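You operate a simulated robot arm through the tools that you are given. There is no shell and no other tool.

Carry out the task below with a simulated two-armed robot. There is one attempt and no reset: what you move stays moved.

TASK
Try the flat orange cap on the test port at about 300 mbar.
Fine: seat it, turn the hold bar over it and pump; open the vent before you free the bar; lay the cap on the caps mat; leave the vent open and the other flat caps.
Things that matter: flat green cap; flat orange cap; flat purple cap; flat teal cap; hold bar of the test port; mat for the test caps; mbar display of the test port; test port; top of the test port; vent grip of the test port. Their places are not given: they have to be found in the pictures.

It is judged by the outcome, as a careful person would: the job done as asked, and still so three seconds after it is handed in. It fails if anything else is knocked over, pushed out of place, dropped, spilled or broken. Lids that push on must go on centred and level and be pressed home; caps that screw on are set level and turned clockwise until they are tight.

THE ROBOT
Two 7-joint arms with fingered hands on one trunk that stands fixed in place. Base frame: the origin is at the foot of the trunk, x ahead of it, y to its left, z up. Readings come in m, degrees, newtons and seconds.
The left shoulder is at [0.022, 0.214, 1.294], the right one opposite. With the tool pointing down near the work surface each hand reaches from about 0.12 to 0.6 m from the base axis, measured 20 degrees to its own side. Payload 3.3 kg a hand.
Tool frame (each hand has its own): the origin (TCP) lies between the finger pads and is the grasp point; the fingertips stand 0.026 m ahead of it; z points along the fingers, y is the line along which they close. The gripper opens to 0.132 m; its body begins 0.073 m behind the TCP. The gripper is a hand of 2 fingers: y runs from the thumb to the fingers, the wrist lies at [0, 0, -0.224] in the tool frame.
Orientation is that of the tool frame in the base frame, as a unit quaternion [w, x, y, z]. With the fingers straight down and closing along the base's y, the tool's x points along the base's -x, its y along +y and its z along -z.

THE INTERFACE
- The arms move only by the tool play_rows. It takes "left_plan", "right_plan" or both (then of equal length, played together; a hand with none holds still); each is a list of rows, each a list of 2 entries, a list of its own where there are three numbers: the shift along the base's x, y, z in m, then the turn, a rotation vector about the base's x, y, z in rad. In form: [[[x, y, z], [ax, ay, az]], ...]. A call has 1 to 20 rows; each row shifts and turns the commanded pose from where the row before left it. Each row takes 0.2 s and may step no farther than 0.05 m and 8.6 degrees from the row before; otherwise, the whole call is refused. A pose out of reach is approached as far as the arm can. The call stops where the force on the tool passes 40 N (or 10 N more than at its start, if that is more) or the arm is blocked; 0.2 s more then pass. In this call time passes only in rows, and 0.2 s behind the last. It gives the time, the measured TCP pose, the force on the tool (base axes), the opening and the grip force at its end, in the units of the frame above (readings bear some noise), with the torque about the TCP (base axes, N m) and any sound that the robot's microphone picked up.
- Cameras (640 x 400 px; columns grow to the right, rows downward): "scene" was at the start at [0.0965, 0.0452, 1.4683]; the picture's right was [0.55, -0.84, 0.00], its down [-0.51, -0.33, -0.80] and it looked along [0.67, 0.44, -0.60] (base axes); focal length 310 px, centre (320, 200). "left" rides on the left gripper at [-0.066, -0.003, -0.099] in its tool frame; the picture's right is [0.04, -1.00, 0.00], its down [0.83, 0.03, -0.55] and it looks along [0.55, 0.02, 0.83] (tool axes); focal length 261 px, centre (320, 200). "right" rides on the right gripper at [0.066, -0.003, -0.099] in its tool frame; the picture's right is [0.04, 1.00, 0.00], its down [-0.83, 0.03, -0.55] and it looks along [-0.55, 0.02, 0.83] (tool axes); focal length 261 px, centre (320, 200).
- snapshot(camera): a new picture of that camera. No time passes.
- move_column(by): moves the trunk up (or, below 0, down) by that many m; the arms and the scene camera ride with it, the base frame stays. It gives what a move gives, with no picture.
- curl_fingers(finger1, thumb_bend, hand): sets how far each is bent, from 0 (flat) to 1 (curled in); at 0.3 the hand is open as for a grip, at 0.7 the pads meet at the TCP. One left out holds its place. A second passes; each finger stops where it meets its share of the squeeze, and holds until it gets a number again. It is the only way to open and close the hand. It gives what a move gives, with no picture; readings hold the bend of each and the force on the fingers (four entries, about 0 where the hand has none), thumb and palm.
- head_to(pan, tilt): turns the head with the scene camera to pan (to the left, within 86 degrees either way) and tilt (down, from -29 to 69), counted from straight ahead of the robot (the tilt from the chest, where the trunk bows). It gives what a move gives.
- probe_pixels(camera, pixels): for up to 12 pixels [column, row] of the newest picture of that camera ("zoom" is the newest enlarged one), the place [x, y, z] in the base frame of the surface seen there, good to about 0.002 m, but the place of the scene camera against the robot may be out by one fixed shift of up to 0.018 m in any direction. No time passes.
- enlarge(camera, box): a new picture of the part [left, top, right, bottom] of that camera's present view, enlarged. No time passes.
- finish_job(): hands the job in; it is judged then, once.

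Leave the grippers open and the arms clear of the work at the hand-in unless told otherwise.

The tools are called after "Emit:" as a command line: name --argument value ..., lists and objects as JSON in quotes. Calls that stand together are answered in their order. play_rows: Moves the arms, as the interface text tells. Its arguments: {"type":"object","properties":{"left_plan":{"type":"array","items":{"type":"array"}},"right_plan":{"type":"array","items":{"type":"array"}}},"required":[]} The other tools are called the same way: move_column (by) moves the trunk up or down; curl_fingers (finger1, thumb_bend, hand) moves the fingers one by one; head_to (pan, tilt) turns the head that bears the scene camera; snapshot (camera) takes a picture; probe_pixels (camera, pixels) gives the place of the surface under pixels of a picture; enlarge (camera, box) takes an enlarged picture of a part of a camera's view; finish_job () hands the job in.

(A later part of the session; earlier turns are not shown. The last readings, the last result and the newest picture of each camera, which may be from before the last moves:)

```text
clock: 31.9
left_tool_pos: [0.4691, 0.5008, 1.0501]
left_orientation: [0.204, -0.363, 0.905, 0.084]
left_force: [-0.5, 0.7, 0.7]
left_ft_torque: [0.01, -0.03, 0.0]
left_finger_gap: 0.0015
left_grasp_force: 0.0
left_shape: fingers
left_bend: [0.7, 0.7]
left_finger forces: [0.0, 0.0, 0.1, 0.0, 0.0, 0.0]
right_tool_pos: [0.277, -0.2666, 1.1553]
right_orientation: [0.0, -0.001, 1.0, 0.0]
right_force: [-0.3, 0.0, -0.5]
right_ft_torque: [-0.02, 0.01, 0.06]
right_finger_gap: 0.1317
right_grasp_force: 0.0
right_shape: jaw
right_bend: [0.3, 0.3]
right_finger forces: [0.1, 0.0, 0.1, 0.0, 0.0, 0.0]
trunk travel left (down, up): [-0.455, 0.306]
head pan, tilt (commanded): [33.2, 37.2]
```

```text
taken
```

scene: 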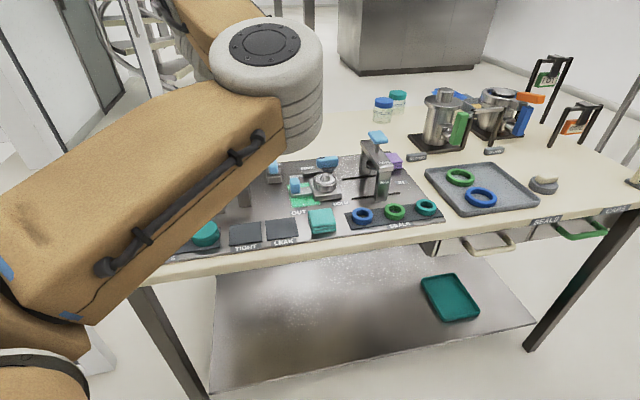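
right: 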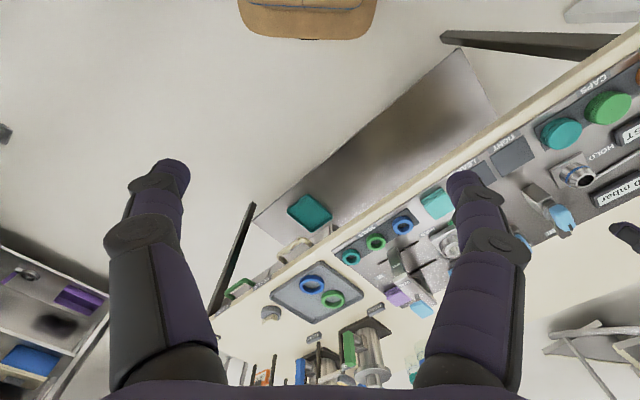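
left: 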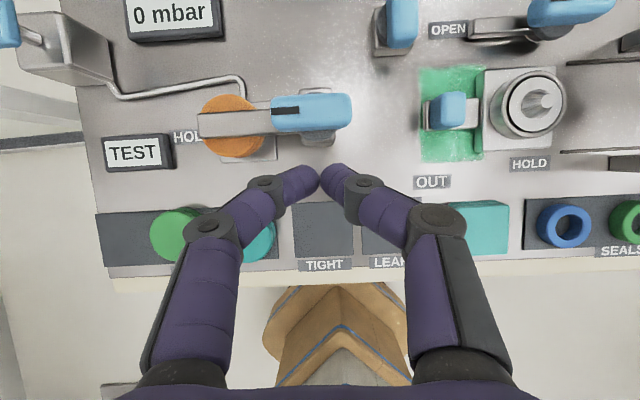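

The bar is squarely over the cap; display 0 mbar; vent still pointing at CLOSED. Now the pump: its blue handle is near (0.396, 0.762, 0.966). I'll move left over the panel at z ≈ 1.06, turning and tilting the hand to about 38° outward for reach, and look down on the handle.

Emit:
play_rows --left_plan '[[[-0.0148, 0.039, 0.0017], [0, 0, 0.145]], [[-0.0148, 0.039, 0.0017], [0.0901, -0.0689, 0]], [[-0.0148, 0.039, 0.0017], [0.0901, -0.0689, 0]], [[-0.0148, 0.039, 0.0017], [0, 0, 0]], [[-0.0148, 0.039, 0.0017], [0, 0, 0]], [[-0.0148, 0.039, 0.0017], [0, 0, 0]]]'

Emit:
snapshot --camera "left"

Emit:
snapshot --camera "scene"

```text
clock: 33.3
left_tool_pos: [0.381, 0.7368, 1.0583]
left_orientation: [0.295, -0.414, 0.848, 0.146]
left_force: [0.8, 0.2, -0.7]
left_ft_torque: [0.01, -0.02, 0.0]
left_finger_gap: 0.0013
left_grasp_force: 0.0
left_shape: fingers
left_bend: [0.7, 0.7]
left_finger forces: [0.0, 0.1, 0.0, 0.0, 0.0, 0.0]
right_tool_pos: [0.2764, -0.2664, 1.1531]
right_orientation: [0.0, 0.0, 1.0, -0.001]
right_force: [0.2, 1.2, 0.5]
right_ft_torque: [0.03, 0.01, 0.02]
right_finger_gap: 0.1319
right_grasp_force: 0.0
right_shape: jaw
right_bend: [0.3, 0.3]
right_finger forces: [0.1, 0.1, 0.0, 0.1, 0.1, 0.0]
trunk travel left (down, up): [-0.455, 0.306]
head pan, tilt (commanded): [33.2, 37.2]
```

```text
taken
```

left: 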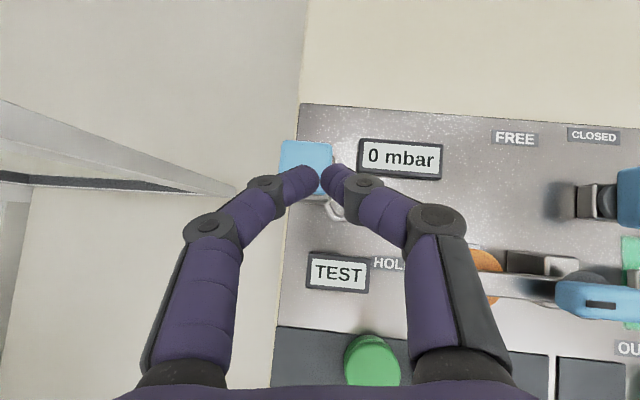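

```text
taken
```

scene: 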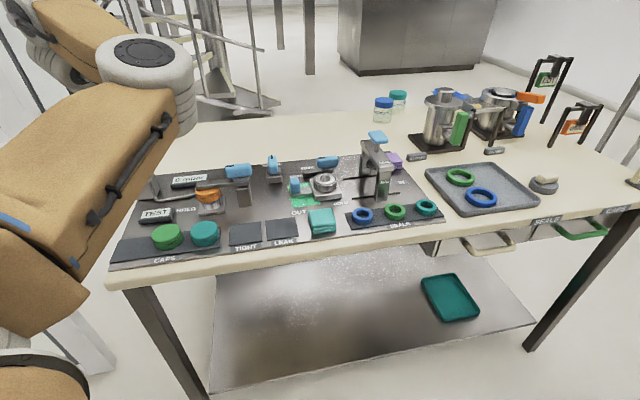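

The left camera sees both the handle (305,165) and the display (402,157, reading 0 mbar) well. I'll probe the handle.

Emit:
enlarge --camera "left" --box '[250, 110, 460, 230]'

Emit:
probe_pixels --camera "left" --pixels '[[290, 150], [305, 155], [325, 150], [285, 170], [305, 145], [340, 205], [402, 157], [330, 160]]'

```text
3.05 times, centred on (355, 170) of left
```

zoom: 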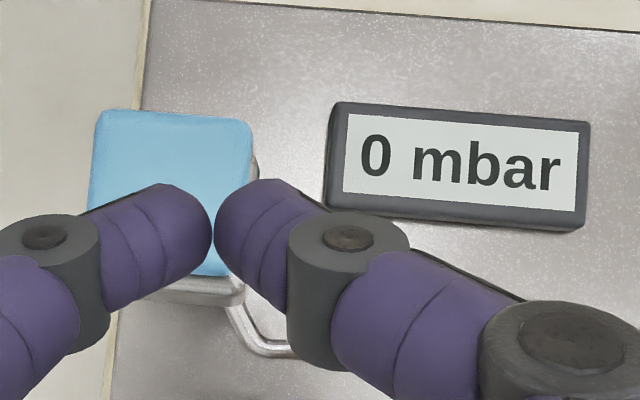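

```text
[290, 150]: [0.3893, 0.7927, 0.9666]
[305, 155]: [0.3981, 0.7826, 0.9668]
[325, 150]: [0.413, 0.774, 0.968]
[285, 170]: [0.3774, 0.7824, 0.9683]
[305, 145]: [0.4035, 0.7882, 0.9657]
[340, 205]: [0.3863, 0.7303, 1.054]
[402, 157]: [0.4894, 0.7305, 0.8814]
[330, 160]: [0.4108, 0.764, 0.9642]
```

Handle plate is about 0.04 m square, centre ≈ (0.392, 0.7745), top z 0.967. I'll bring the tips over it and down to just above.

Emit:
play_rows --left_plan '[[[0, 0.0205, -0.02], [0, 0, 0]], [[0, 0, -0.025], [0, 0, 0]], [[0, 0, -0.015], [0, 0, 0]]]'

Emit:
snapshot --camera "left"

Emit:
enlarge --camera "scene" --box '[110, 130, 230, 220]'

```text
clock: 34.1
left_tool_pos: [0.3827, 0.7572, 0.9973]
left_orientation: [0.295, -0.414, 0.848, 0.147]
left_force: [0.3, 0.5, -0.3]
left_ft_torque: [0.0, -0.01, -0.01]
left_finger_gap: 0.0013
left_grasp_force: 0.2
left_shape: fingers
left_bend: [0.7, 0.7]
left_finger forces: [0.0, 0.1, 0.0, 0.0, 0.0, 0.0]
right_tool_pos: [0.2767, -0.2665, 1.1545]
right_orientation: [0.0, 0.0, 1.0, 0.0]
right_force: [-0.3, -0.6, -0.1]
right_ft_torque: [-0.01, -0.01, 0.01]
right_finger_gap: 0.132
right_grasp_force: 0.1
right_shape: jaw
right_bend: [0.3, 0.3]
right_finger forces: [0.0, 0.0, 0.0, 0.0, 0.1, 0.0]
trunk travel left (down, up): [-0.455, 0.306]
head pan, tilt (commanded): [33.2, 37.2]
```

```text
taken
```

left: 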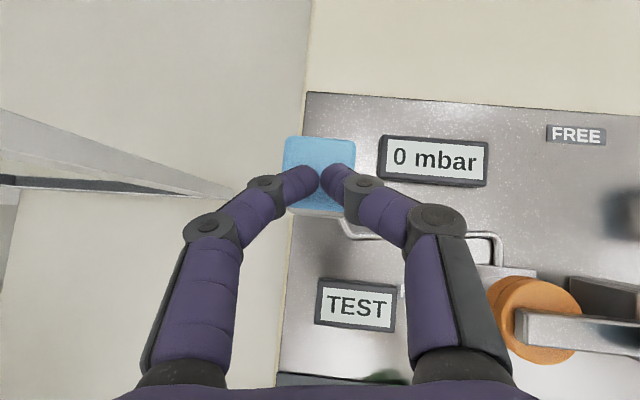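

```text
4.44 times, centred on (170, 175) of scene
```

zoom: 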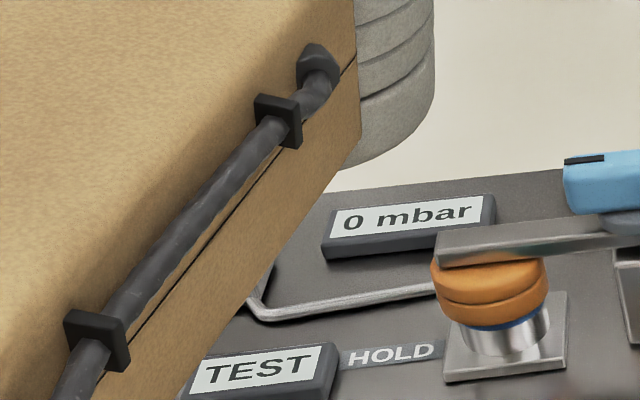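

Tips are centred over the handle; 0 mbar. I'll push down 0.018 m in small steps (about 8 mm of stroke) and read the display.

Emit:
play_rows --left_plan '[[[0, 0, -0.005], [0, 0, 0]], [[0, 0, -0.005], [0, 0, 0]], [[0, 0, -0.004], [0, 0, 0]], [[0, 0, -0.004], [0, 0, 0]]]'

Emit:
snapshot --camera "left"

```text
clock: 35.1
left_tool_pos: [0.3812, 0.7548, 0.9806]
left_orientation: [0.295, -0.415, 0.848, 0.148]
left_force: [-0.5, 0.8, 3.3]
left_ft_torque: [0.04, -0.08, 0.01]
left_finger_gap: 0.0012
left_grasp_force: 1.7
left_shape: fingers
left_bend: [0.7, 0.7]
left_finger forces: [0.3, 0.0, 0.0, 0.1, 3.0, 0.0]
right_tool_pos: [0.2763, -0.2676, 1.1544]
right_orientation: [0.0, 0.0, 1.0, 0.0]
right_force: [0.1, 0.2, 0.9]
right_ft_torque: [0.04, 0.01, -0.02]
right_finger_gap: 0.1319
right_grasp_force: 0.1
right_shape: jaw
right_bend: [0.3, 0.3]
right_finger forces: [0.0, 0.0, 0.1, 0.0, 0.1, 0.0]
trunk travel left (down, up): [-0.455, 0.306]
head pan, tilt (commanded): [33.2, 37.2]
```

```text
taken
```

left: 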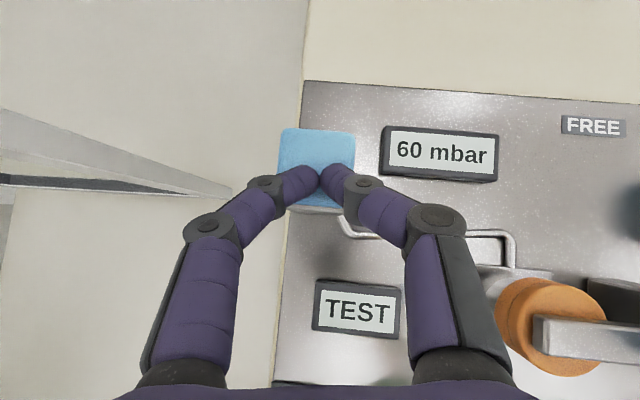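

The display reads 60 mbar. Continue the same stroke 4 mm further and read again.

Emit:
play_rows --left_plan '[[[0, 0, -0.004], [0, 0, 0]]]'

Emit:
enlarge --camera "left" --box '[260, 80, 520, 240]'

```text
clock: 35.5
left_tool_pos: [0.3815, 0.756, 0.9764]
left_orientation: [0.295, -0.415, 0.848, 0.147]
left_force: [0.4, 0.0, 3.6]
left_ft_torque: [0.03, -0.04, 0.01]
left_finger_gap: 0.0012
left_grasp_force: 2.7
left_shape: fingers
left_bend: [0.7, 0.7]
left_finger forces: [0.7, 0.1, 0.0, 0.1, 3.7, 0.0]
right_tool_pos: [0.2774, -0.2677, 1.155]
right_orientation: [0.0, 0.0, 1.0, 0.0]
right_force: [0.0, -1.1, -0.5]
right_ft_torque: [0.03, -0.01, 0.0]
right_finger_gap: 0.1318
right_grasp_force: 0.0
right_shape: jaw
right_bend: [0.3, 0.3]
right_finger forces: [0.0, 0.0, 0.0, 0.0, 0.0, 0.0]
trunk travel left (down, up): [-0.455, 0.306]
head pan, tilt (commanded): [33.2, 37.2]
```

```text
2.46 times, centred on (390, 160) of left
```

zoom: 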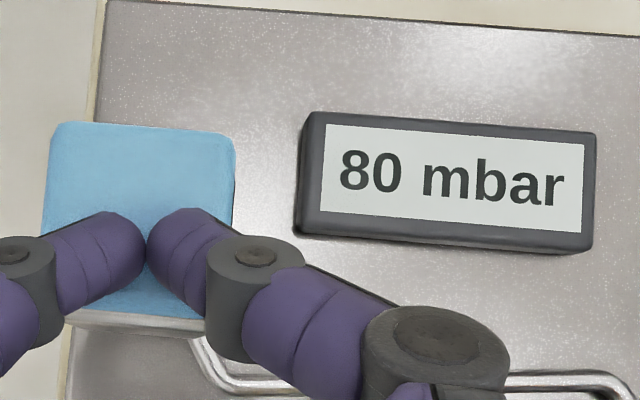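

80 mbar, so about 5 mbar per mm. I'll keep going down to near the stroke's end, reading as I go.

Emit:
play_rows --left_plan '[[[0, 0, -0.004], [0, 0, 0]], [[0, 0, -0.004], [0, 0, 0]]]'

Emit:
enlarge --camera "left" --box '[260, 80, 520, 240]'

```text
clock: 36.1
left_tool_pos: [0.3822, 0.7556, 0.9698]
left_orientation: [0.295, -0.415, 0.848, 0.147]
left_force: [1.9, 1.6, 5.9]
left_ft_torque: [0.04, -0.12, 0.02]
left_finger_gap: 0.0012
left_grasp_force: 3.3
left_shape: fingers
left_bend: [0.7, 0.7]
left_finger forces: [1.0, 0.0, 0.1, 0.0, 5.5, 0.0]
right_tool_pos: [0.278, -0.2676, 1.154]
right_orientation: [0.0, -0.001, 1.0, 0.0]
right_force: [-0.2, -0.5, 0.6]
right_ft_torque: [0.01, 0.01, 0.0]
right_finger_gap: 0.1318
right_grasp_force: 0.1
right_shape: jaw
right_bend: [0.3, 0.3]
right_finger forces: [0.0, 0.1, 0.0, 0.0, 0.0, 0.0]
trunk travel left (down, up): [-0.455, 0.306]
head pan, tilt (commanded): [33.2, 37.2]
heard: click
```

```text
2.46 times, centred on (390, 160) of left
```

zoom: 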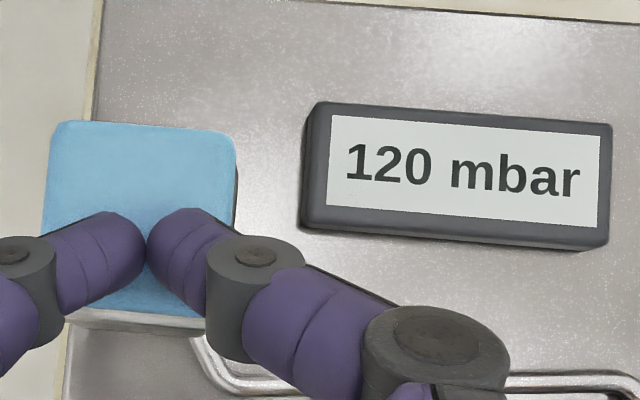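

A click at the stroke's end and 120 mbar. I'll raise the tips 0.028 m so the handle springs back, and check the reading holds.

Emit:
play_rows --left_plan '[[[0, 0, 0.007], [0, 0, 0]], [[0, 0, 0.007], [0, 0, 0]], [[0, 0, 0.007], [0, 0, 0]], [[0, 0, 0.006], [0, 0, 0]]]'

Emit:
enlarge --camera "left" --box '[260, 80, 520, 240]'

```text
clock: 37.1
left_tool_pos: [0.3818, 0.7558, 0.9946]
left_orientation: [0.295, -0.414, 0.849, 0.146]
left_force: [-0.9, -0.4, 0.4]
left_ft_torque: [0.0, 0.02, 0.04]
left_finger_gap: 0.0012
left_grasp_force: 0.0
left_shape: fingers
left_bend: [0.7, 0.7]
left_finger forces: [0.0, 0.0, 0.0, 0.1, 0.0, 0.1]
right_tool_pos: [0.278, -0.2671, 1.1554]
right_orientation: [-0.001, 0.0, 1.0, 0.0]
right_force: [0.5, 0.3, 0.1]
right_ft_torque: [0.02, -0.03, 0.0]
right_finger_gap: 0.1319
right_grasp_force: 0.1
right_shape: jaw
right_bend: [0.3, 0.3]
right_finger forces: [0.1, 0.1, 0.0, 0.0, 0.0, 0.1]
trunk travel left (down, up): [-0.455, 0.306]
head pan, tilt (commanded): [33.2, 37.2]
```

```text
2.46 times, centred on (390, 160) of left
```

zoom: 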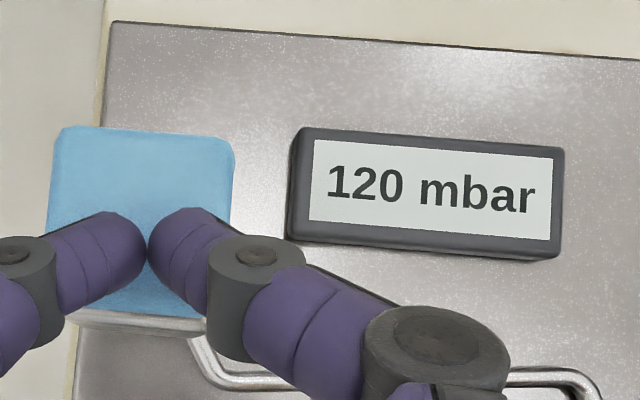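

It holds 120 mbar. Second full stroke.

Emit:
play_rows --left_plan '[[[0, 0, -0.007], [0, 0, 0]], [[0, 0, -0.007], [0, 0, 0]], [[0, 0, -0.007], [0, 0, 0]], [[0, 0, -0.006], [0, 0, 0]]]'

Emit:
enlarge --camera "left" --box '[260, 80, 520, 240]'

```text
clock: 38.1
left_tool_pos: [0.3812, 0.7551, 0.968]
left_orientation: [0.295, -0.414, 0.848, 0.147]
left_force: [1.5, 2.3, 6.7]
left_ft_torque: [0.08, -0.09, 0.01]
left_finger_gap: 0.0012
left_grasp_force: 3.5
left_shape: fingers
left_bend: [0.7, 0.7]
left_finger forces: [1.4, 0.0, 0.0, 0.0, 5.2, 0.0]
right_tool_pos: [0.2779, -0.2675, 1.1549]
right_orientation: [0.0, -0.001, 1.0, 0.001]
right_force: [0.3, -1.1, 0.6]
right_ft_torque: [-0.03, 0.01, 0.02]
right_finger_gap: 0.1319
right_grasp_force: 0.0
right_shape: jaw
right_bend: [0.3, 0.3]
right_finger forces: [0.0, 0.0, 0.0, 0.0, 0.1, 0.0]
trunk travel left (down, up): [-0.455, 0.306]
head pan, tilt (commanded): [33.2, 37.2]
heard: click
```

```text
2.46 times, centred on (390, 160) of left
```

zoom: 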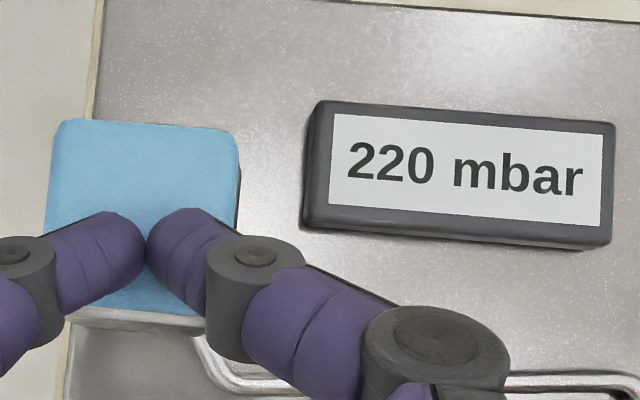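

220 mbar after the second stroke. Raise again, then a partial third stroke.

Emit:
play_rows --left_plan '[[[0, 0, 0.007], [0, 0, 0]], [[0, 0, 0.007], [0, 0, 0]], [[0, 0, 0.007], [0, 0, 0]], [[0, 0, 0.006], [0, 0, 0]]]'

Emit:
enlarge --camera "left" --box '[260, 80, 520, 240]'

Emit:
play_rows --left_plan '[[[0, 0, -0.006], [0, 0, 0]], [[0, 0, -0.006], [0, 0, 0]]]'

Emit:
enlarge --camera "left" --box '[260, 80, 520, 240]'

```text
clock: 39.1
left_tool_pos: [0.3818, 0.7564, 0.996]
left_orientation: [0.295, -0.415, 0.848, 0.147]
left_force: [0.1, -0.2, 0.6]
left_ft_torque: [0.01, -0.03, 0.01]
left_finger_gap: 0.001
left_grasp_force: 0.1
left_shape: fingers
left_bend: [0.7, 0.7]
left_finger forces: [0.0, 0.1, 0.0, 0.0, 0.1, 0.0]
right_tool_pos: [0.2778, -0.2673, 1.1548]
right_orientation: [-0.001, 0.0, 1.0, 0.0]
right_force: [-0.4, -0.4, 0.7]
right_ft_torque: [-0.03, 0.03, -0.02]
right_finger_gap: 0.132
right_grasp_force: 0.1
right_shape: jaw
right_bend: [0.3, 0.3]
right_finger forces: [0.0, 0.0, 0.0, 0.0, 0.0, 0.1]
trunk travel left (down, up): [-0.455, 0.306]
head pan, tilt (commanded): [33.2, 37.2]
```

```text
2.46 times, centred on (390, 160) of left
```

zoom: 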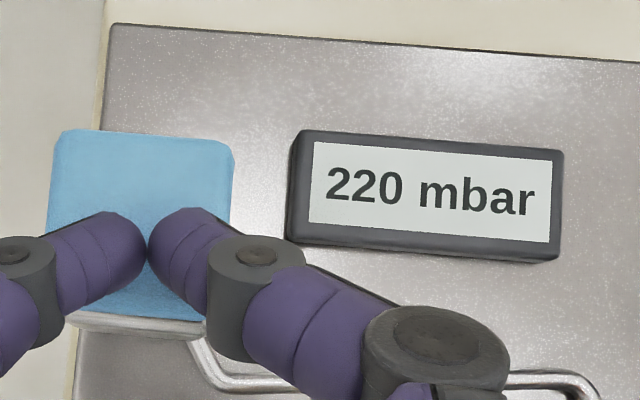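

```text
clock: 39.7
left_tool_pos: [0.3819, 0.7559, 0.9842]
left_orientation: [0.295, -0.414, 0.848, 0.146]
left_force: [0.2, 0.0, 2.8]
left_ft_torque: [-0.02, -0.05, 0.0]
left_finger_gap: 0.0014
left_grasp_force: 1.3
left_shape: fingers
left_bend: [0.7, 0.7]
left_finger forces: [0.0, 0.0, 0.0, 0.0, 2.4, 0.1]
right_tool_pos: [0.2775, -0.2684, 1.1544]
right_orientation: [0.0, 0.0, 1.0, 0.0]
right_force: [0.1, 0.2, 0.9]
right_ft_torque: [0.04, 0.01, 0.03]
right_finger_gap: 0.1319
right_grasp_force: 0.1
right_shape: jaw
right_bend: [0.3, 0.3]
right_finger forces: [0.0, 0.1, 0.0, 0.0, 0.1, 0.0]
trunk travel left (down, up): [-0.455, 0.306]
head pan, tilt (commanded): [33.2, 37.2]
```

```text
2.46 times, centred on (390, 160) of left
```

zoom: 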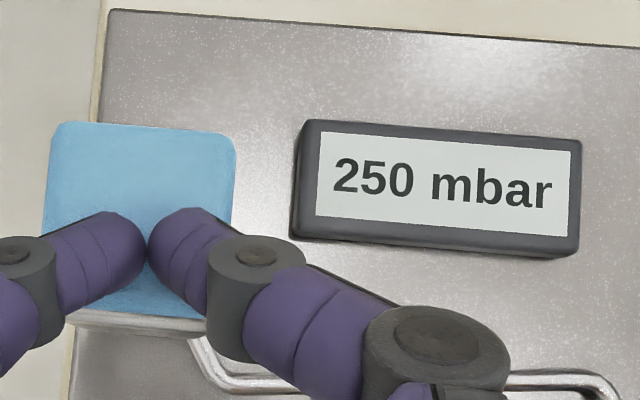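

250 mbar. About 10 mm more is needed; push 8 mm and read.

Emit:
play_rows --left_plan '[[[0, 0, -0.004], [0, 0, 0]], [[0, 0, -0.004], [0, 0, 0]]]'

Emit:
enlarge --camera "left" --box '[260, 80, 520, 240]'

```text
clock: 40.3
left_tool_pos: [0.3814, 0.7553, 0.9766]
left_orientation: [0.295, -0.415, 0.848, 0.148]
left_force: [1.0, 0.3, 5.3]
left_ft_torque: [0.0, -0.09, -0.02]
left_finger_gap: 0.0016
left_grasp_force: 1.9
left_shape: fingers
left_bend: [0.7, 0.7]
left_finger forces: [0.0, 0.0, 0.0, 0.0, 4.5, 0.0]
right_tool_pos: [0.2775, -0.2671, 1.1552]
right_orientation: [-0.001, 0.0, 1.0, 0.0]
right_force: [-0.2, -0.5, 0.8]
right_ft_torque: [0.01, 0.01, -0.04]
right_finger_gap: 0.1319
right_grasp_force: 0.1
right_shape: jaw
right_bend: [0.3, 0.3]
right_finger forces: [0.0, 0.0, 0.0, 0.1, 0.0, 0.0]
trunk travel left (down, up): [-0.455, 0.306]
head pan, tilt (commanded): [33.2, 37.2]
```

```text
2.46 times, centred on (390, 160) of left
```

zoom: 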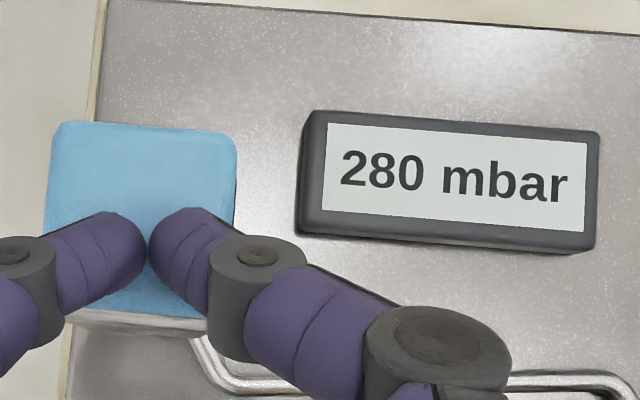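

280 mbar. About 4 mm more.

Emit:
play_rows --left_plan '[[[0, 0, -0.004], [0, 0, 0]]]'

Emit:
enlarge --camera "left" --box '[260, 80, 520, 240]'

```text
clock: 40.7
left_tool_pos: [0.3815, 0.7548, 0.9723]
left_orientation: [0.294, -0.415, 0.848, 0.147]
left_force: [2.6, 0.6, 5.2]
left_ft_torque: [0.03, -0.13, 0.01]
left_finger_gap: 0.0017
left_grasp_force: 2.6
left_shape: fingers
left_bend: [0.7, 0.7]
left_finger forces: [0.0, 0.0, 0.0, 0.1, 5.5, 0.0]
right_tool_pos: [0.277, -0.2681, 1.154]
right_orientation: [0.0, 0.0, 1.0, 0.0]
right_force: [0.2, -0.4, -0.1]
right_ft_torque: [0.01, 0.02, -0.03]
right_finger_gap: 0.132
right_grasp_force: 0.0
right_shape: jaw
right_bend: [0.3, 0.3]
right_finger forces: [0.1, 0.0, 0.1, 0.0, 0.1, 0.0]
trunk travel left (down, up): [-0.455, 0.306]
head pan, tilt (commanded): [33.2, 37.2]
heard: click
```

```text
2.46 times, centred on (390, 160) of left
```

zoom: 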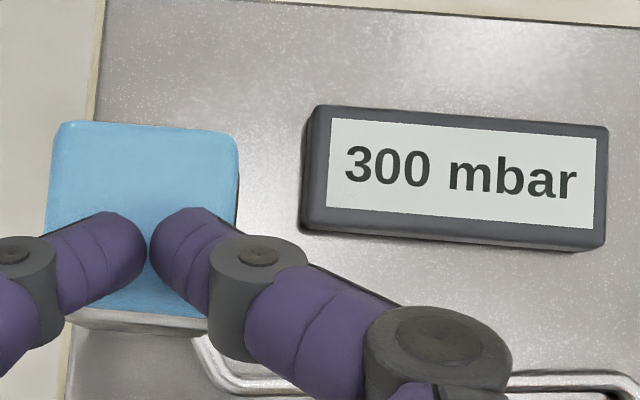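

Exactly 300 mbar. I'll lift off the handle to z ≈ 1.06 and see whether the reading holds.

Emit:
play_rows --left_plan '[[[0, 0, 0.01], [0, 0, 0]], [[0, 0, 0.015], [0, 0, 0]], [[0, 0, 0.03], [0, 0, 0]], [[0, 0, 0.03], [0, 0, 0]]]'

Emit:
snapshot --camera "left"

Emit:
enlarge --camera "scene" --box '[130, 140, 310, 250]'

```text
clock: 41.7
left_tool_pos: [0.3808, 0.7542, 1.0571]
left_orientation: [0.295, -0.414, 0.849, 0.147]
left_force: [0.2, -0.5, -0.1]
left_ft_torque: [0.01, -0.03, 0.04]
left_finger_gap: 0.0018
left_grasp_force: 0.1
left_shape: fingers
left_bend: [0.7, 0.7]
left_finger forces: [0.0, 0.0, 0.0, 0.0, 0.0, 0.0]
right_tool_pos: [0.2769, -0.2684, 1.1549]
right_orientation: [0.0, 0.0, 1.0, 0.0]
right_force: [-0.3, 0.5, 0.6]
right_ft_torque: [0.01, -0.03, 0.04]
right_finger_gap: 0.132
right_grasp_force: 0.0
right_shape: jaw
right_bend: [0.3, 0.3]
right_finger forces: [0.1, 0.0, 0.0, 0.0, 0.0, 0.0]
trunk travel left (down, up): [-0.455, 0.306]
head pan, tilt (commanded): [33.2, 37.2]
```

```text
taken
```

left: 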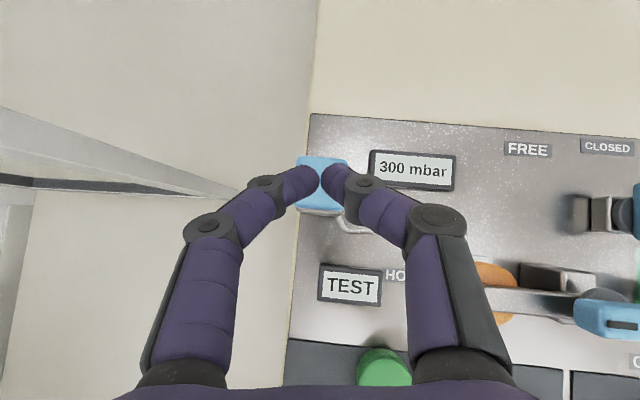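

```text
3.56 times, centred on (220, 195) of scene
```

zoom: 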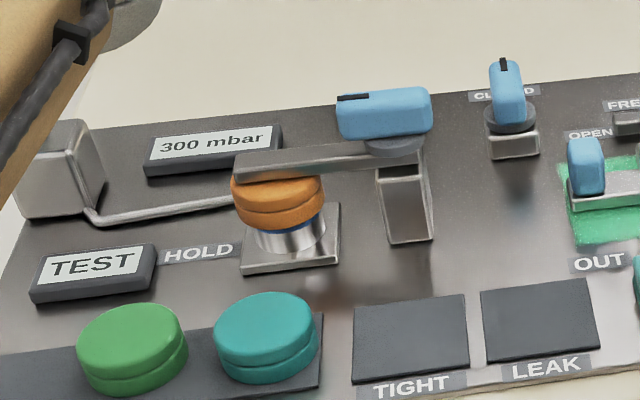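

It holds 300 mbar with the bar over the cap. Next I go toward the vent grip near (0.62, 0.54), keeping z ≈ 1.05 above everything, turning the hand back about 43° so the fingers will clear the hold bar's grip. I'll look before touching anything.

Emit:
play_rows --left_plan '[[[0.0291, -0.032, 0], [0, 0, -0.149]], [[0.0291, -0.032, 0], [0, 0, -0.149]], [[0.0291, -0.032, 0], [0, 0, -0.149]], [[0.0291, -0.032, 0], [0, 0, -0.149]], [[0.0291, -0.032, 0], [0, 0, -0.149]], [[0.0291, -0.032, 0], [0, 0, 0]], [[0.0291, -0.032, 0], [0, 0, 0]]]'

Emit:
snapshot --camera "left"

Emit:
snapshot --camera "scene"

```text
clock: 43.3
left_tool_pos: [0.585, 0.5304, 1.0569]
left_orientation: [0.328, -0.077, 0.941, 0.03]
left_force: [0.0, -0.2, -0.5]
left_ft_torque: [-0.01, -0.02, 0.03]
left_finger_gap: 0.0015
left_grasp_force: 0.0
left_shape: fingers
left_bend: [0.7, 0.7]
left_finger forces: [0.0, 0.0, 0.0, 0.0, 0.1, 0.0]
right_tool_pos: [0.2779, -0.2675, 1.1556]
right_orientation: [0.0, 0.0, 1.0, -0.001]
right_force: [-0.1, 0.1, -0.2]
right_ft_torque: [0.0, -0.02, 0.0]
right_finger_gap: 0.1318
right_grasp_force: 0.1
right_shape: jaw
right_bend: [0.3, 0.3]
right_finger forces: [0.0, 0.0, 0.0, 0.0, 0.1, 0.0]
trunk travel left (down, up): [-0.455, 0.306]
head pan, tilt (commanded): [33.2, 37.2]
```

```text
taken
```

left: 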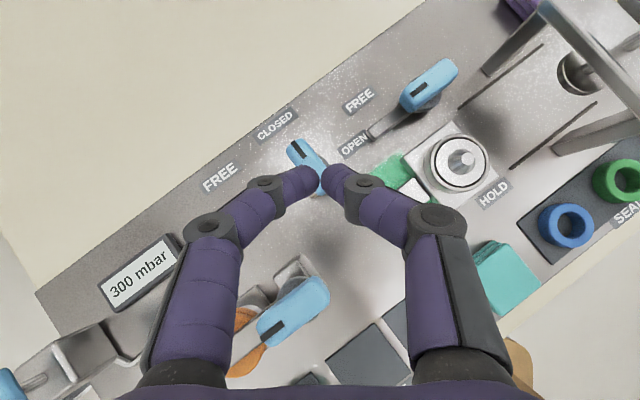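

```text
taken
```

scene: 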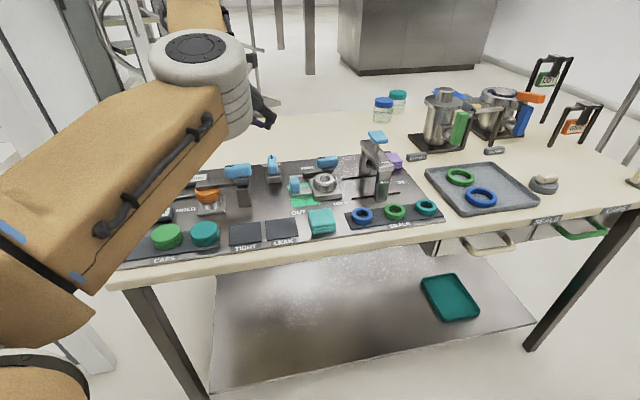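

The display still reads 300 mbar. The vent grip (305,155) is partly hidden under my tips; I'll draw back 0.05 m in x to see it fully.

Emit:
play_rows --left_plan '[[[-0.025, 0, 0], [0, 0, 0]], [[-0.025, 0, 0], [0, 0, 0]]]'

Emit:
snapshot --camera "left"

Emit:
enlarge --camera "left" --box '[230, 40, 470, 190]'

```text
clock: 43.9
left_tool_pos: [0.5343, 0.5295, 1.0572]
left_orientation: [0.328, -0.076, 0.941, 0.029]
left_force: [-1.2, 0.1, -0.3]
left_ft_torque: [0.01, -0.01, 0.02]
left_finger_gap: 0.0018
left_grasp_force: 0.0
left_shape: fingers
left_bend: [0.7, 0.7]
left_finger forces: [0.0, 0.0, 0.1, 0.0, 0.0, 0.0]
right_tool_pos: [0.2769, -0.2683, 1.1559]
right_orientation: [0.0, 0.0, 1.0, 0.0]
right_force: [-0.2, -0.2, -0.3]
right_ft_torque: [0.02, -0.03, -0.01]
right_finger_gap: 0.1319
right_grasp_force: 0.1
right_shape: jaw
right_bend: [0.3, 0.3]
right_finger forces: [0.0, 0.0, 0.1, 0.0, 0.0, 0.0]
trunk travel left (down, up): [-0.455, 0.306]
head pan, tilt (commanded): [33.2, 37.2]
```

```text
taken
```

left: 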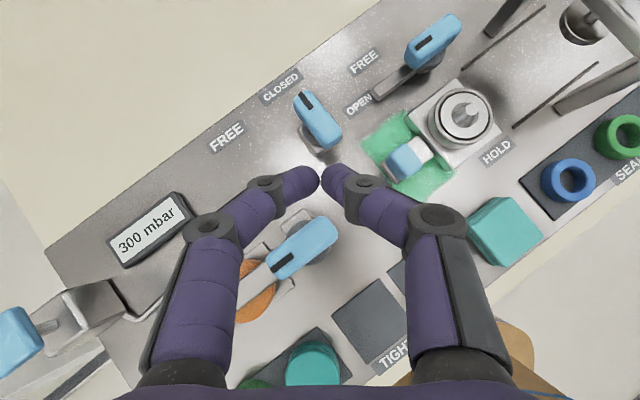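

```text
2.67 times, centred on (350, 115) of left
```

zoom: 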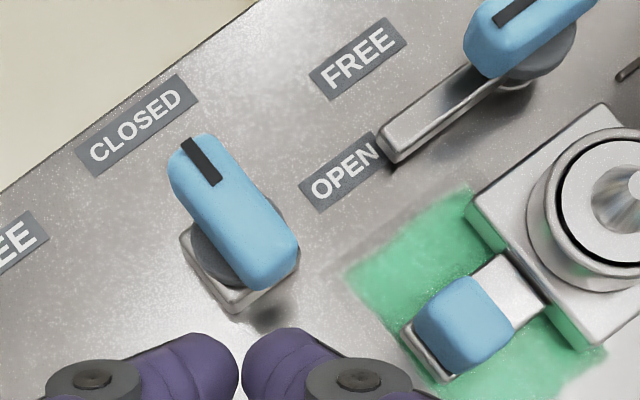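

Very clear: the vent's mark points to CLOSED with OPEN at its right, so it needs a quarter turn clockwise. I'll probe the vent grip and its neighbours.

Emit:
probe_pixels --camera "zoom" --pixels '[[232, 212], [195, 160], [270, 265], [205, 220], [258, 200], [250, 275], [290, 250], [465, 320], [215, 265], [200, 245], [300, 300], [440, 110]]'

Emit:
probe_pixels --camera "left" --pixels '[[300, 250], [335, 232], [275, 270], [405, 160], [395, 148], [418, 172]]'

```text
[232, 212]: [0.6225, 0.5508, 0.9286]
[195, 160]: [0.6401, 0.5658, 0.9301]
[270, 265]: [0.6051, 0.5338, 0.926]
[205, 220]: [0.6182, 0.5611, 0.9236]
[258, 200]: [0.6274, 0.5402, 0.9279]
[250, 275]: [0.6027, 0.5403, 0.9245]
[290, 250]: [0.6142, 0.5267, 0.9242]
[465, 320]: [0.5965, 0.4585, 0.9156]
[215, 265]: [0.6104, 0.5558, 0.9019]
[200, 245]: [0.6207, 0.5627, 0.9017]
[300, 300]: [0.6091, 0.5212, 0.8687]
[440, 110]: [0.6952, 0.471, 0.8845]
```

```text
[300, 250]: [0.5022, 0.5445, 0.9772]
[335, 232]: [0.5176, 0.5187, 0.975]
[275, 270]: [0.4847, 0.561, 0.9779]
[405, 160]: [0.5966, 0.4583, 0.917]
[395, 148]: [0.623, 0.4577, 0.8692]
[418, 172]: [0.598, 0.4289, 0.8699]
```

Vent grip centre ≈ (0.6225, 0.550), top z 0.929; the hold-bar grip (0.502, 0.5445, z 0.977) is close behind it, so closed fingers would hit it late in the turn. I'd rather use only the one finger as a slim pusher: straighten finger1 and curl the thumb away. Try this shape in the air.

Emit:
curl_fingers --hand "left" --finger1 0.3 --thumb_bend 1.0

Emit:
snapshot --camera "left"

Emit:
snapshot --camera "scene"

```text
clock: 44.9
left_tool_pos: [0.5346, 0.5298, 1.0568]
left_orientation: [0.328, -0.077, 0.941, 0.03]
left_force: [-0.4, 0.2, -0.2]
left_ft_torque: [-0.02, -0.02, -0.02]
left_finger_gap: 0.0459
left_grasp_force: 0.0
left_shape: fingers
left_bend: [0.3, 1.0]
left_finger forces: [0.0, 0.1, 0.1, 0.0, 0.1, 0.0]
right_tool_pos: [0.2772, -0.2673, 1.1555]
right_orientation: [0.0, 0.0, 1.0, -0.001]
right_force: [-0.7, -0.5, -0.6]
right_ft_torque: [-0.03, 0.03, -0.02]
right_finger_gap: 0.1318
right_grasp_force: 0.2
right_shape: jaw
right_bend: [0.3, 0.3]
right_finger forces: [0.0, 0.1, 0.0, 0.0, 0.0, 0.1]
trunk travel left (down, up): [-0.455, 0.306]
head pan, tilt (commanded): [33.2, 37.2]
```

```text
taken
```

left: 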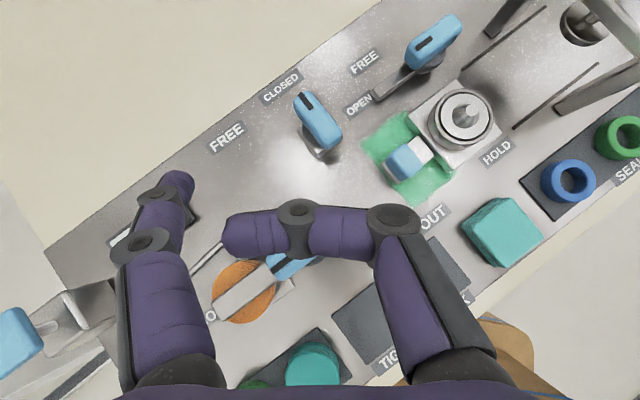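

```text
taken
```

scene: 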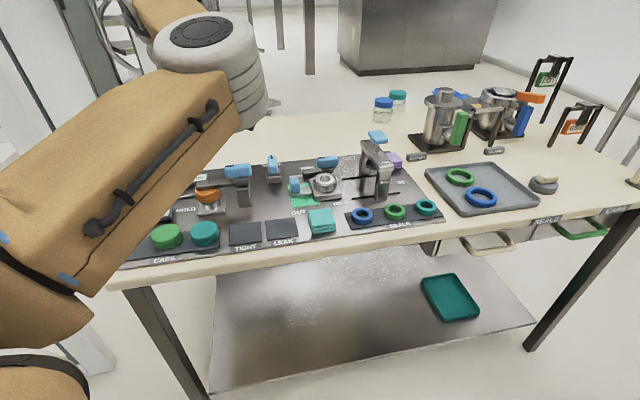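

The thumb folds away behind the finger, leaving finger1 as a slim pusher. I'll probe the heights of the right-hand station parts the hand will pass above (port at (465,118), its hold grip at (433,42)).

Emit:
probe_pixels --camera "left" --pixels '[[465, 114], [440, 118], [488, 115], [462, 97], [433, 42], [420, 55], [448, 30], [400, 85], [408, 158], [320, 118], [178, 185], [310, 225]]'

Emit:
enlarge --camera "left" --box '[100, 150, 240, 270]'

```text
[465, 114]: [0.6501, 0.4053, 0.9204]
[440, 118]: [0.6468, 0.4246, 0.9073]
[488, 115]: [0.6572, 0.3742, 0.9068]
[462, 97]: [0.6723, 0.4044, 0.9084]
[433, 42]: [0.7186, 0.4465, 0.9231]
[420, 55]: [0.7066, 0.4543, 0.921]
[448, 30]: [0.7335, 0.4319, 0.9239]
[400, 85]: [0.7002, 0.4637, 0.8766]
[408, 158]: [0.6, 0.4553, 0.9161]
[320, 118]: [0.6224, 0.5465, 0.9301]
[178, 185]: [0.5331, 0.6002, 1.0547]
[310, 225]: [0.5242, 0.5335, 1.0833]
```

```text
3.33 times, centred on (170, 210) of left
```

zoom: 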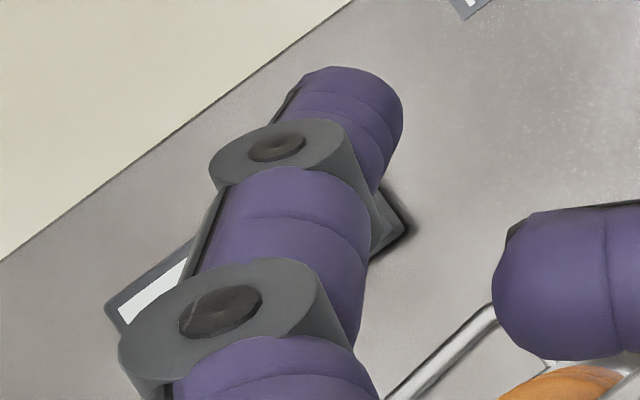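

All right-side parts are at z ≤ 0.924, so the hand will pass above them. I'll turn the hand +25.6°, tilt to 45°, and move so finger1's tip hovers right of the vent grip's near end.

Emit:
play_rows --left_plan '[[[0.0297, -0.0207, 0], [0, 0, 0.149]], [[0.0297, -0.0207, 0], [0, 0, 0.149]], [[0.0297, -0.0207, 0], [0, 0, 0.149]], [[0.0297, -0.0207, 0], [0.07, -0.0999, 0]], [[0, 0, -0.03], [0, 0, 0]], [[0, 0, -0.027], [0, 0, 0]]]'

Emit:
snapshot --camera "left"

Emit:
snapshot --camera "scene"

```text
clock: 46.3
left_tool_pos: [0.6554, 0.4482, 1.0]
left_orientation: [0.368, -0.278, 0.879, 0.119]
left_force: [0.3, -0.5, 0.7]
left_ft_torque: [-0.01, 0.0, 0.02]
left_finger_gap: 0.0461
left_grasp_force: 0.0
left_shape: fingers
left_bend: [0.3, 1.0]
left_finger forces: [0.0, 0.0, 0.1, 0.0, 0.0, 0.0]
right_tool_pos: [0.2782, -0.2671, 1.1554]
right_orientation: [0.0, 0.0, 1.0, -0.001]
right_force: [0.1, -0.2, 0.2]
right_ft_torque: [0.01, 0.02, 0.0]
right_finger_gap: 0.1321
right_grasp_force: 0.2
right_shape: jaw
right_bend: [0.3, 0.3]
right_finger forces: [0.0, 0.0, 0.1, 0.0, 0.0, 0.0]
trunk travel left (down, up): [-0.455, 0.306]
head pan, tilt (commanded): [33.2, 37.2]
```

```text
taken
```

left: 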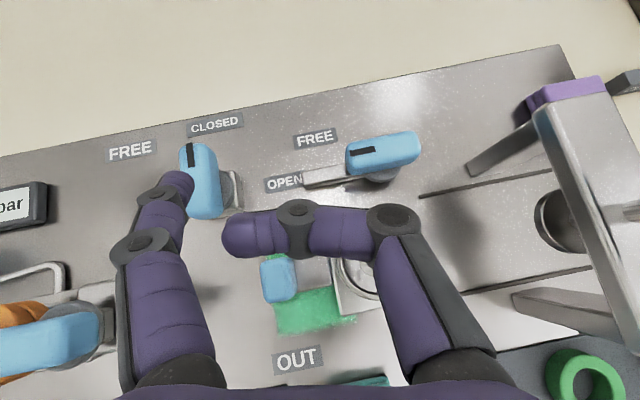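

```text
taken
```

scene: 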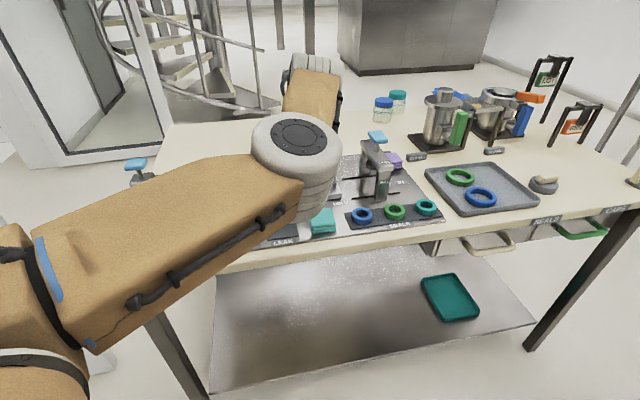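

Computed tip position is (0.630, 0.514), just right of the grip's near end (it only looks overlapping because the tip is higher). I'll lower 0.066 m to put the tip beside the grip at z ≈ 0.912.

Emit:
play_rows --left_plan '[[[0, 0, -0.025], [0, 0, 0]], [[0, 0, -0.021], [0, 0, 0]], [[0, 0, -0.02], [0, 0, 0]]]'

Emit:
snapshot --camera "left"

Emit:
enlarge --camera "left" --box '[80, 100, 300, 260]'

```text
clock: 47.1
left_tool_pos: [0.6561, 0.4482, 0.9326]
left_orientation: [0.368, -0.278, 0.879, 0.12]
left_force: [0.5, -0.1, 0.4]
left_ft_torque: [0.0, -0.02, 0.01]
left_finger_gap: 0.046
left_grasp_force: 0.0
left_shape: fingers
left_bend: [0.3, 1.0]
left_finger forces: [0.0, 0.0, 0.0, 0.0, 0.0, 0.0]
right_tool_pos: [0.2784, -0.2667, 1.155]
right_orientation: [0.0, 0.0, 1.0, 0.0]
right_force: [-0.1, -0.2, 0.5]
right_ft_torque: [-0.04, -0.01, 0.0]
right_finger_gap: 0.132
right_grasp_force: 0.0
right_shape: jaw
right_bend: [0.3, 0.3]
right_finger forces: [0.0, 0.0, 0.1, 0.1, 0.1, 0.0]
trunk travel left (down, up): [-0.455, 0.306]
head pan, tilt (commanded): [33.2, 37.2]
```

```text
taken
```

left: 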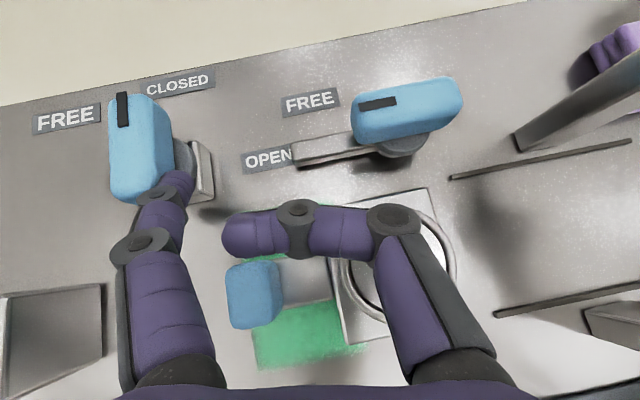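

```text
2.50 times, centred on (190, 180) of left
```

zoom: 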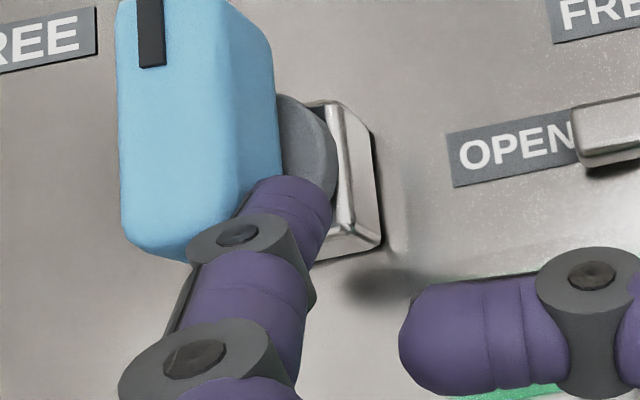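

The finger is right beside the near end of the vent grip, on its right. I'll push along a clockwise arc, first ~30°, and check.

Emit:
play_rows --left_plan '[[[-0.0109, 0.0073, 0], [0, 0, 0]], [[-0.0073, 0.0018, 0], [0, 0, 0]], [[-0.0064, 0.0036, 0], [0, 0, 0]]]'

Emit:
snapshot --camera "left"

```text
clock: 47.9
left_tool_pos: [0.6295, 0.4612, 0.9329]
left_orientation: [0.367, -0.278, 0.88, 0.118]
left_force: [0.4, -0.7, -0.4]
left_ft_torque: [0.01, 0.0, 0.0]
left_finger_gap: 0.0456
left_grasp_force: 0.3
left_shape: fingers
left_bend: [0.31, 1.0]
left_finger forces: [0.4, 0.0, 0.1, 0.1, 0.0, 0.1]
right_tool_pos: [0.2776, -0.267, 1.1548]
right_orientation: [0.0, 0.0, 1.0, -0.001]
right_force: [0.1, 0.2, -1.0]
right_ft_torque: [-0.01, -0.01, 0.05]
right_finger_gap: 0.1323
right_grasp_force: 0.0
right_shape: jaw
right_bend: [0.3, 0.3]
right_finger forces: [0.0, 0.0, 0.0, 0.1, 0.1, 0.0]
trunk travel left (down, up): [-0.455, 0.306]
head pan, tilt (commanded): [33.2, 37.2]
```

```text
taken
```

left: 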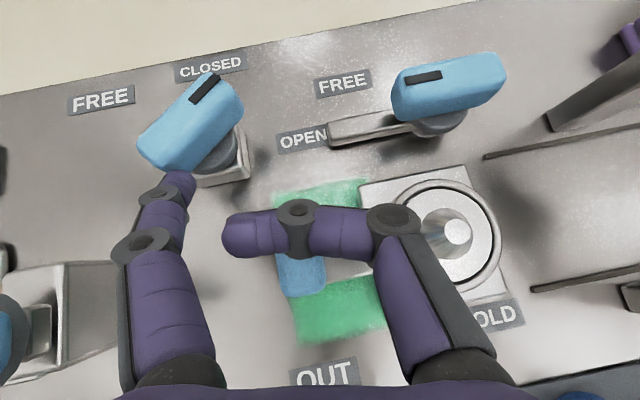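

It turns easily (~35–40° now). Continue the arc.

Emit:
play_rows --left_plan '[[[-0.0054, 0.0051, 0], [0, 0, 0]], [[-0.0038, 0.0064, 0], [0, 0, 0]]]'

Emit:
snapshot --camera "left"

```text
clock: 48.5
left_tool_pos: [0.62, 0.4733, 0.9326]
left_orientation: [0.368, -0.278, 0.879, 0.119]
left_force: [0.3, -0.2, -0.1]
left_ft_torque: [0.03, 0.0, 0.0]
left_finger_gap: 0.0461
left_grasp_force: 0.0
left_shape: fingers
left_bend: [0.3, 1.0]
left_finger forces: [0.0, 0.0, 0.1, 0.0, 0.0, 0.0]
right_tool_pos: [0.2784, -0.2679, 1.1544]
right_orientation: [0.0, -0.001, 1.0, 0.0]
right_force: [0.1, -0.2, -0.5]
right_ft_torque: [0.01, 0.02, -0.04]
right_finger_gap: 0.1318
right_grasp_force: 0.0
right_shape: jaw
right_bend: [0.3, 0.3]
right_finger forces: [0.0, 0.0, 0.0, 0.0, 0.0, 0.1]
trunk travel left (down, up): [-0.455, 0.306]
head pan, tilt (commanded): [33.2, 37.2]
```

```text
taken
```

left: 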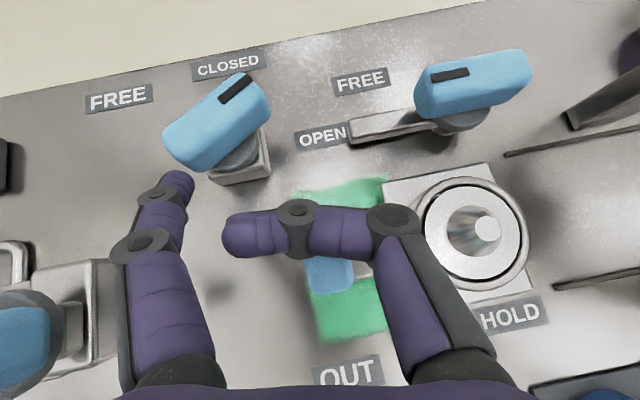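

About 65–70° turned. Continue toward OPEN.

Emit:
play_rows --left_plan '[[[-0.0021, 0.0071, 0], [0, 0, 0]], [[-0.0002, 0.0074, 0], [0, 0, 0]]]'

Emit:
snapshot --camera "left"

```text
clock: 49.1
left_tool_pos: [0.6185, 0.4873, 0.9334]
left_orientation: [0.367, -0.278, 0.88, 0.119]
left_force: [0.1, -0.2, 0.7]
left_ft_torque: [0.02, -0.01, -0.03]
left_finger_gap: 0.0459
left_grasp_force: 0.1
left_shape: fingers
left_bend: [0.3, 1.0]
left_finger forces: [0.0, 0.1, 0.0, 0.0, 0.1, 0.1]
right_tool_pos: [0.2777, -0.2678, 1.1552]
right_orientation: [0.0, 0.001, 1.0, 0.0]
right_force: [-0.1, -0.5, 1.4]
right_ft_torque: [0.0, 0.01, 0.0]
right_finger_gap: 0.1318
right_grasp_force: 0.0
right_shape: jaw
right_bend: [0.3, 0.3]
right_finger forces: [0.1, 0.1, 0.0, 0.0, 0.1, 0.0]
trunk travel left (down, up): [-0.455, 0.306]
head pan, tilt (commanded): [33.2, 37.2]
```

```text
taken
```

left: 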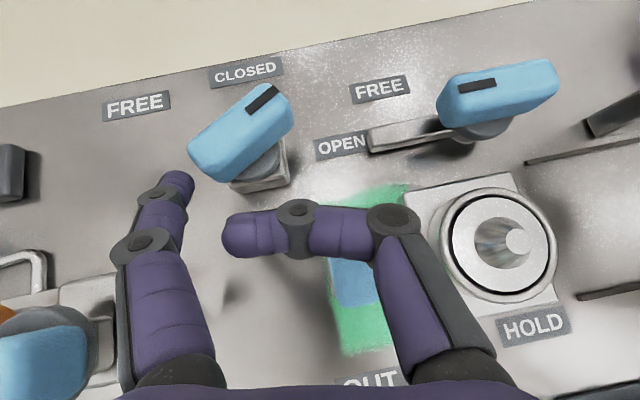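

The grip did not follow in the last step; the finger seems to be slipping past its left end. I'll probe the grip's present line.

Emit:
probe_pixels --camera "left" --pixels '[[205, 150], [240, 130], [275, 103], [215, 120], [262, 145], [183, 178], [250, 180]]'

Emit:
enlarge --camera "left" --box '[120, 60, 340, 220]'

```text
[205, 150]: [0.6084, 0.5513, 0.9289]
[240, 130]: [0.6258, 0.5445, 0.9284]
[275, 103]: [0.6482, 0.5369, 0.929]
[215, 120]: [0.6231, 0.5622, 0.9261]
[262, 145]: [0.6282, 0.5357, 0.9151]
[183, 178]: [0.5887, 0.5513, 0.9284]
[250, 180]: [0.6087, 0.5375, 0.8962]
```

```text
2.50 times, centred on (230, 140) of left
```

zoom: 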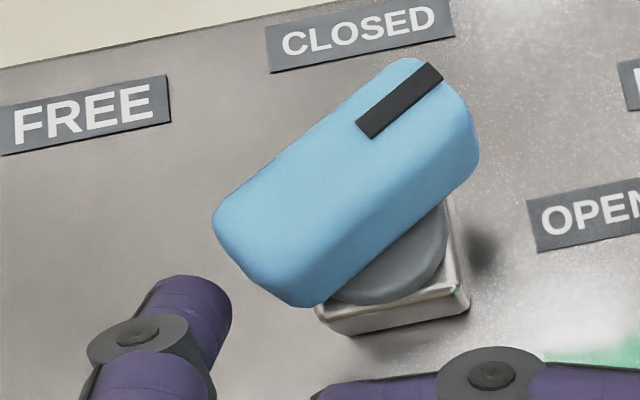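

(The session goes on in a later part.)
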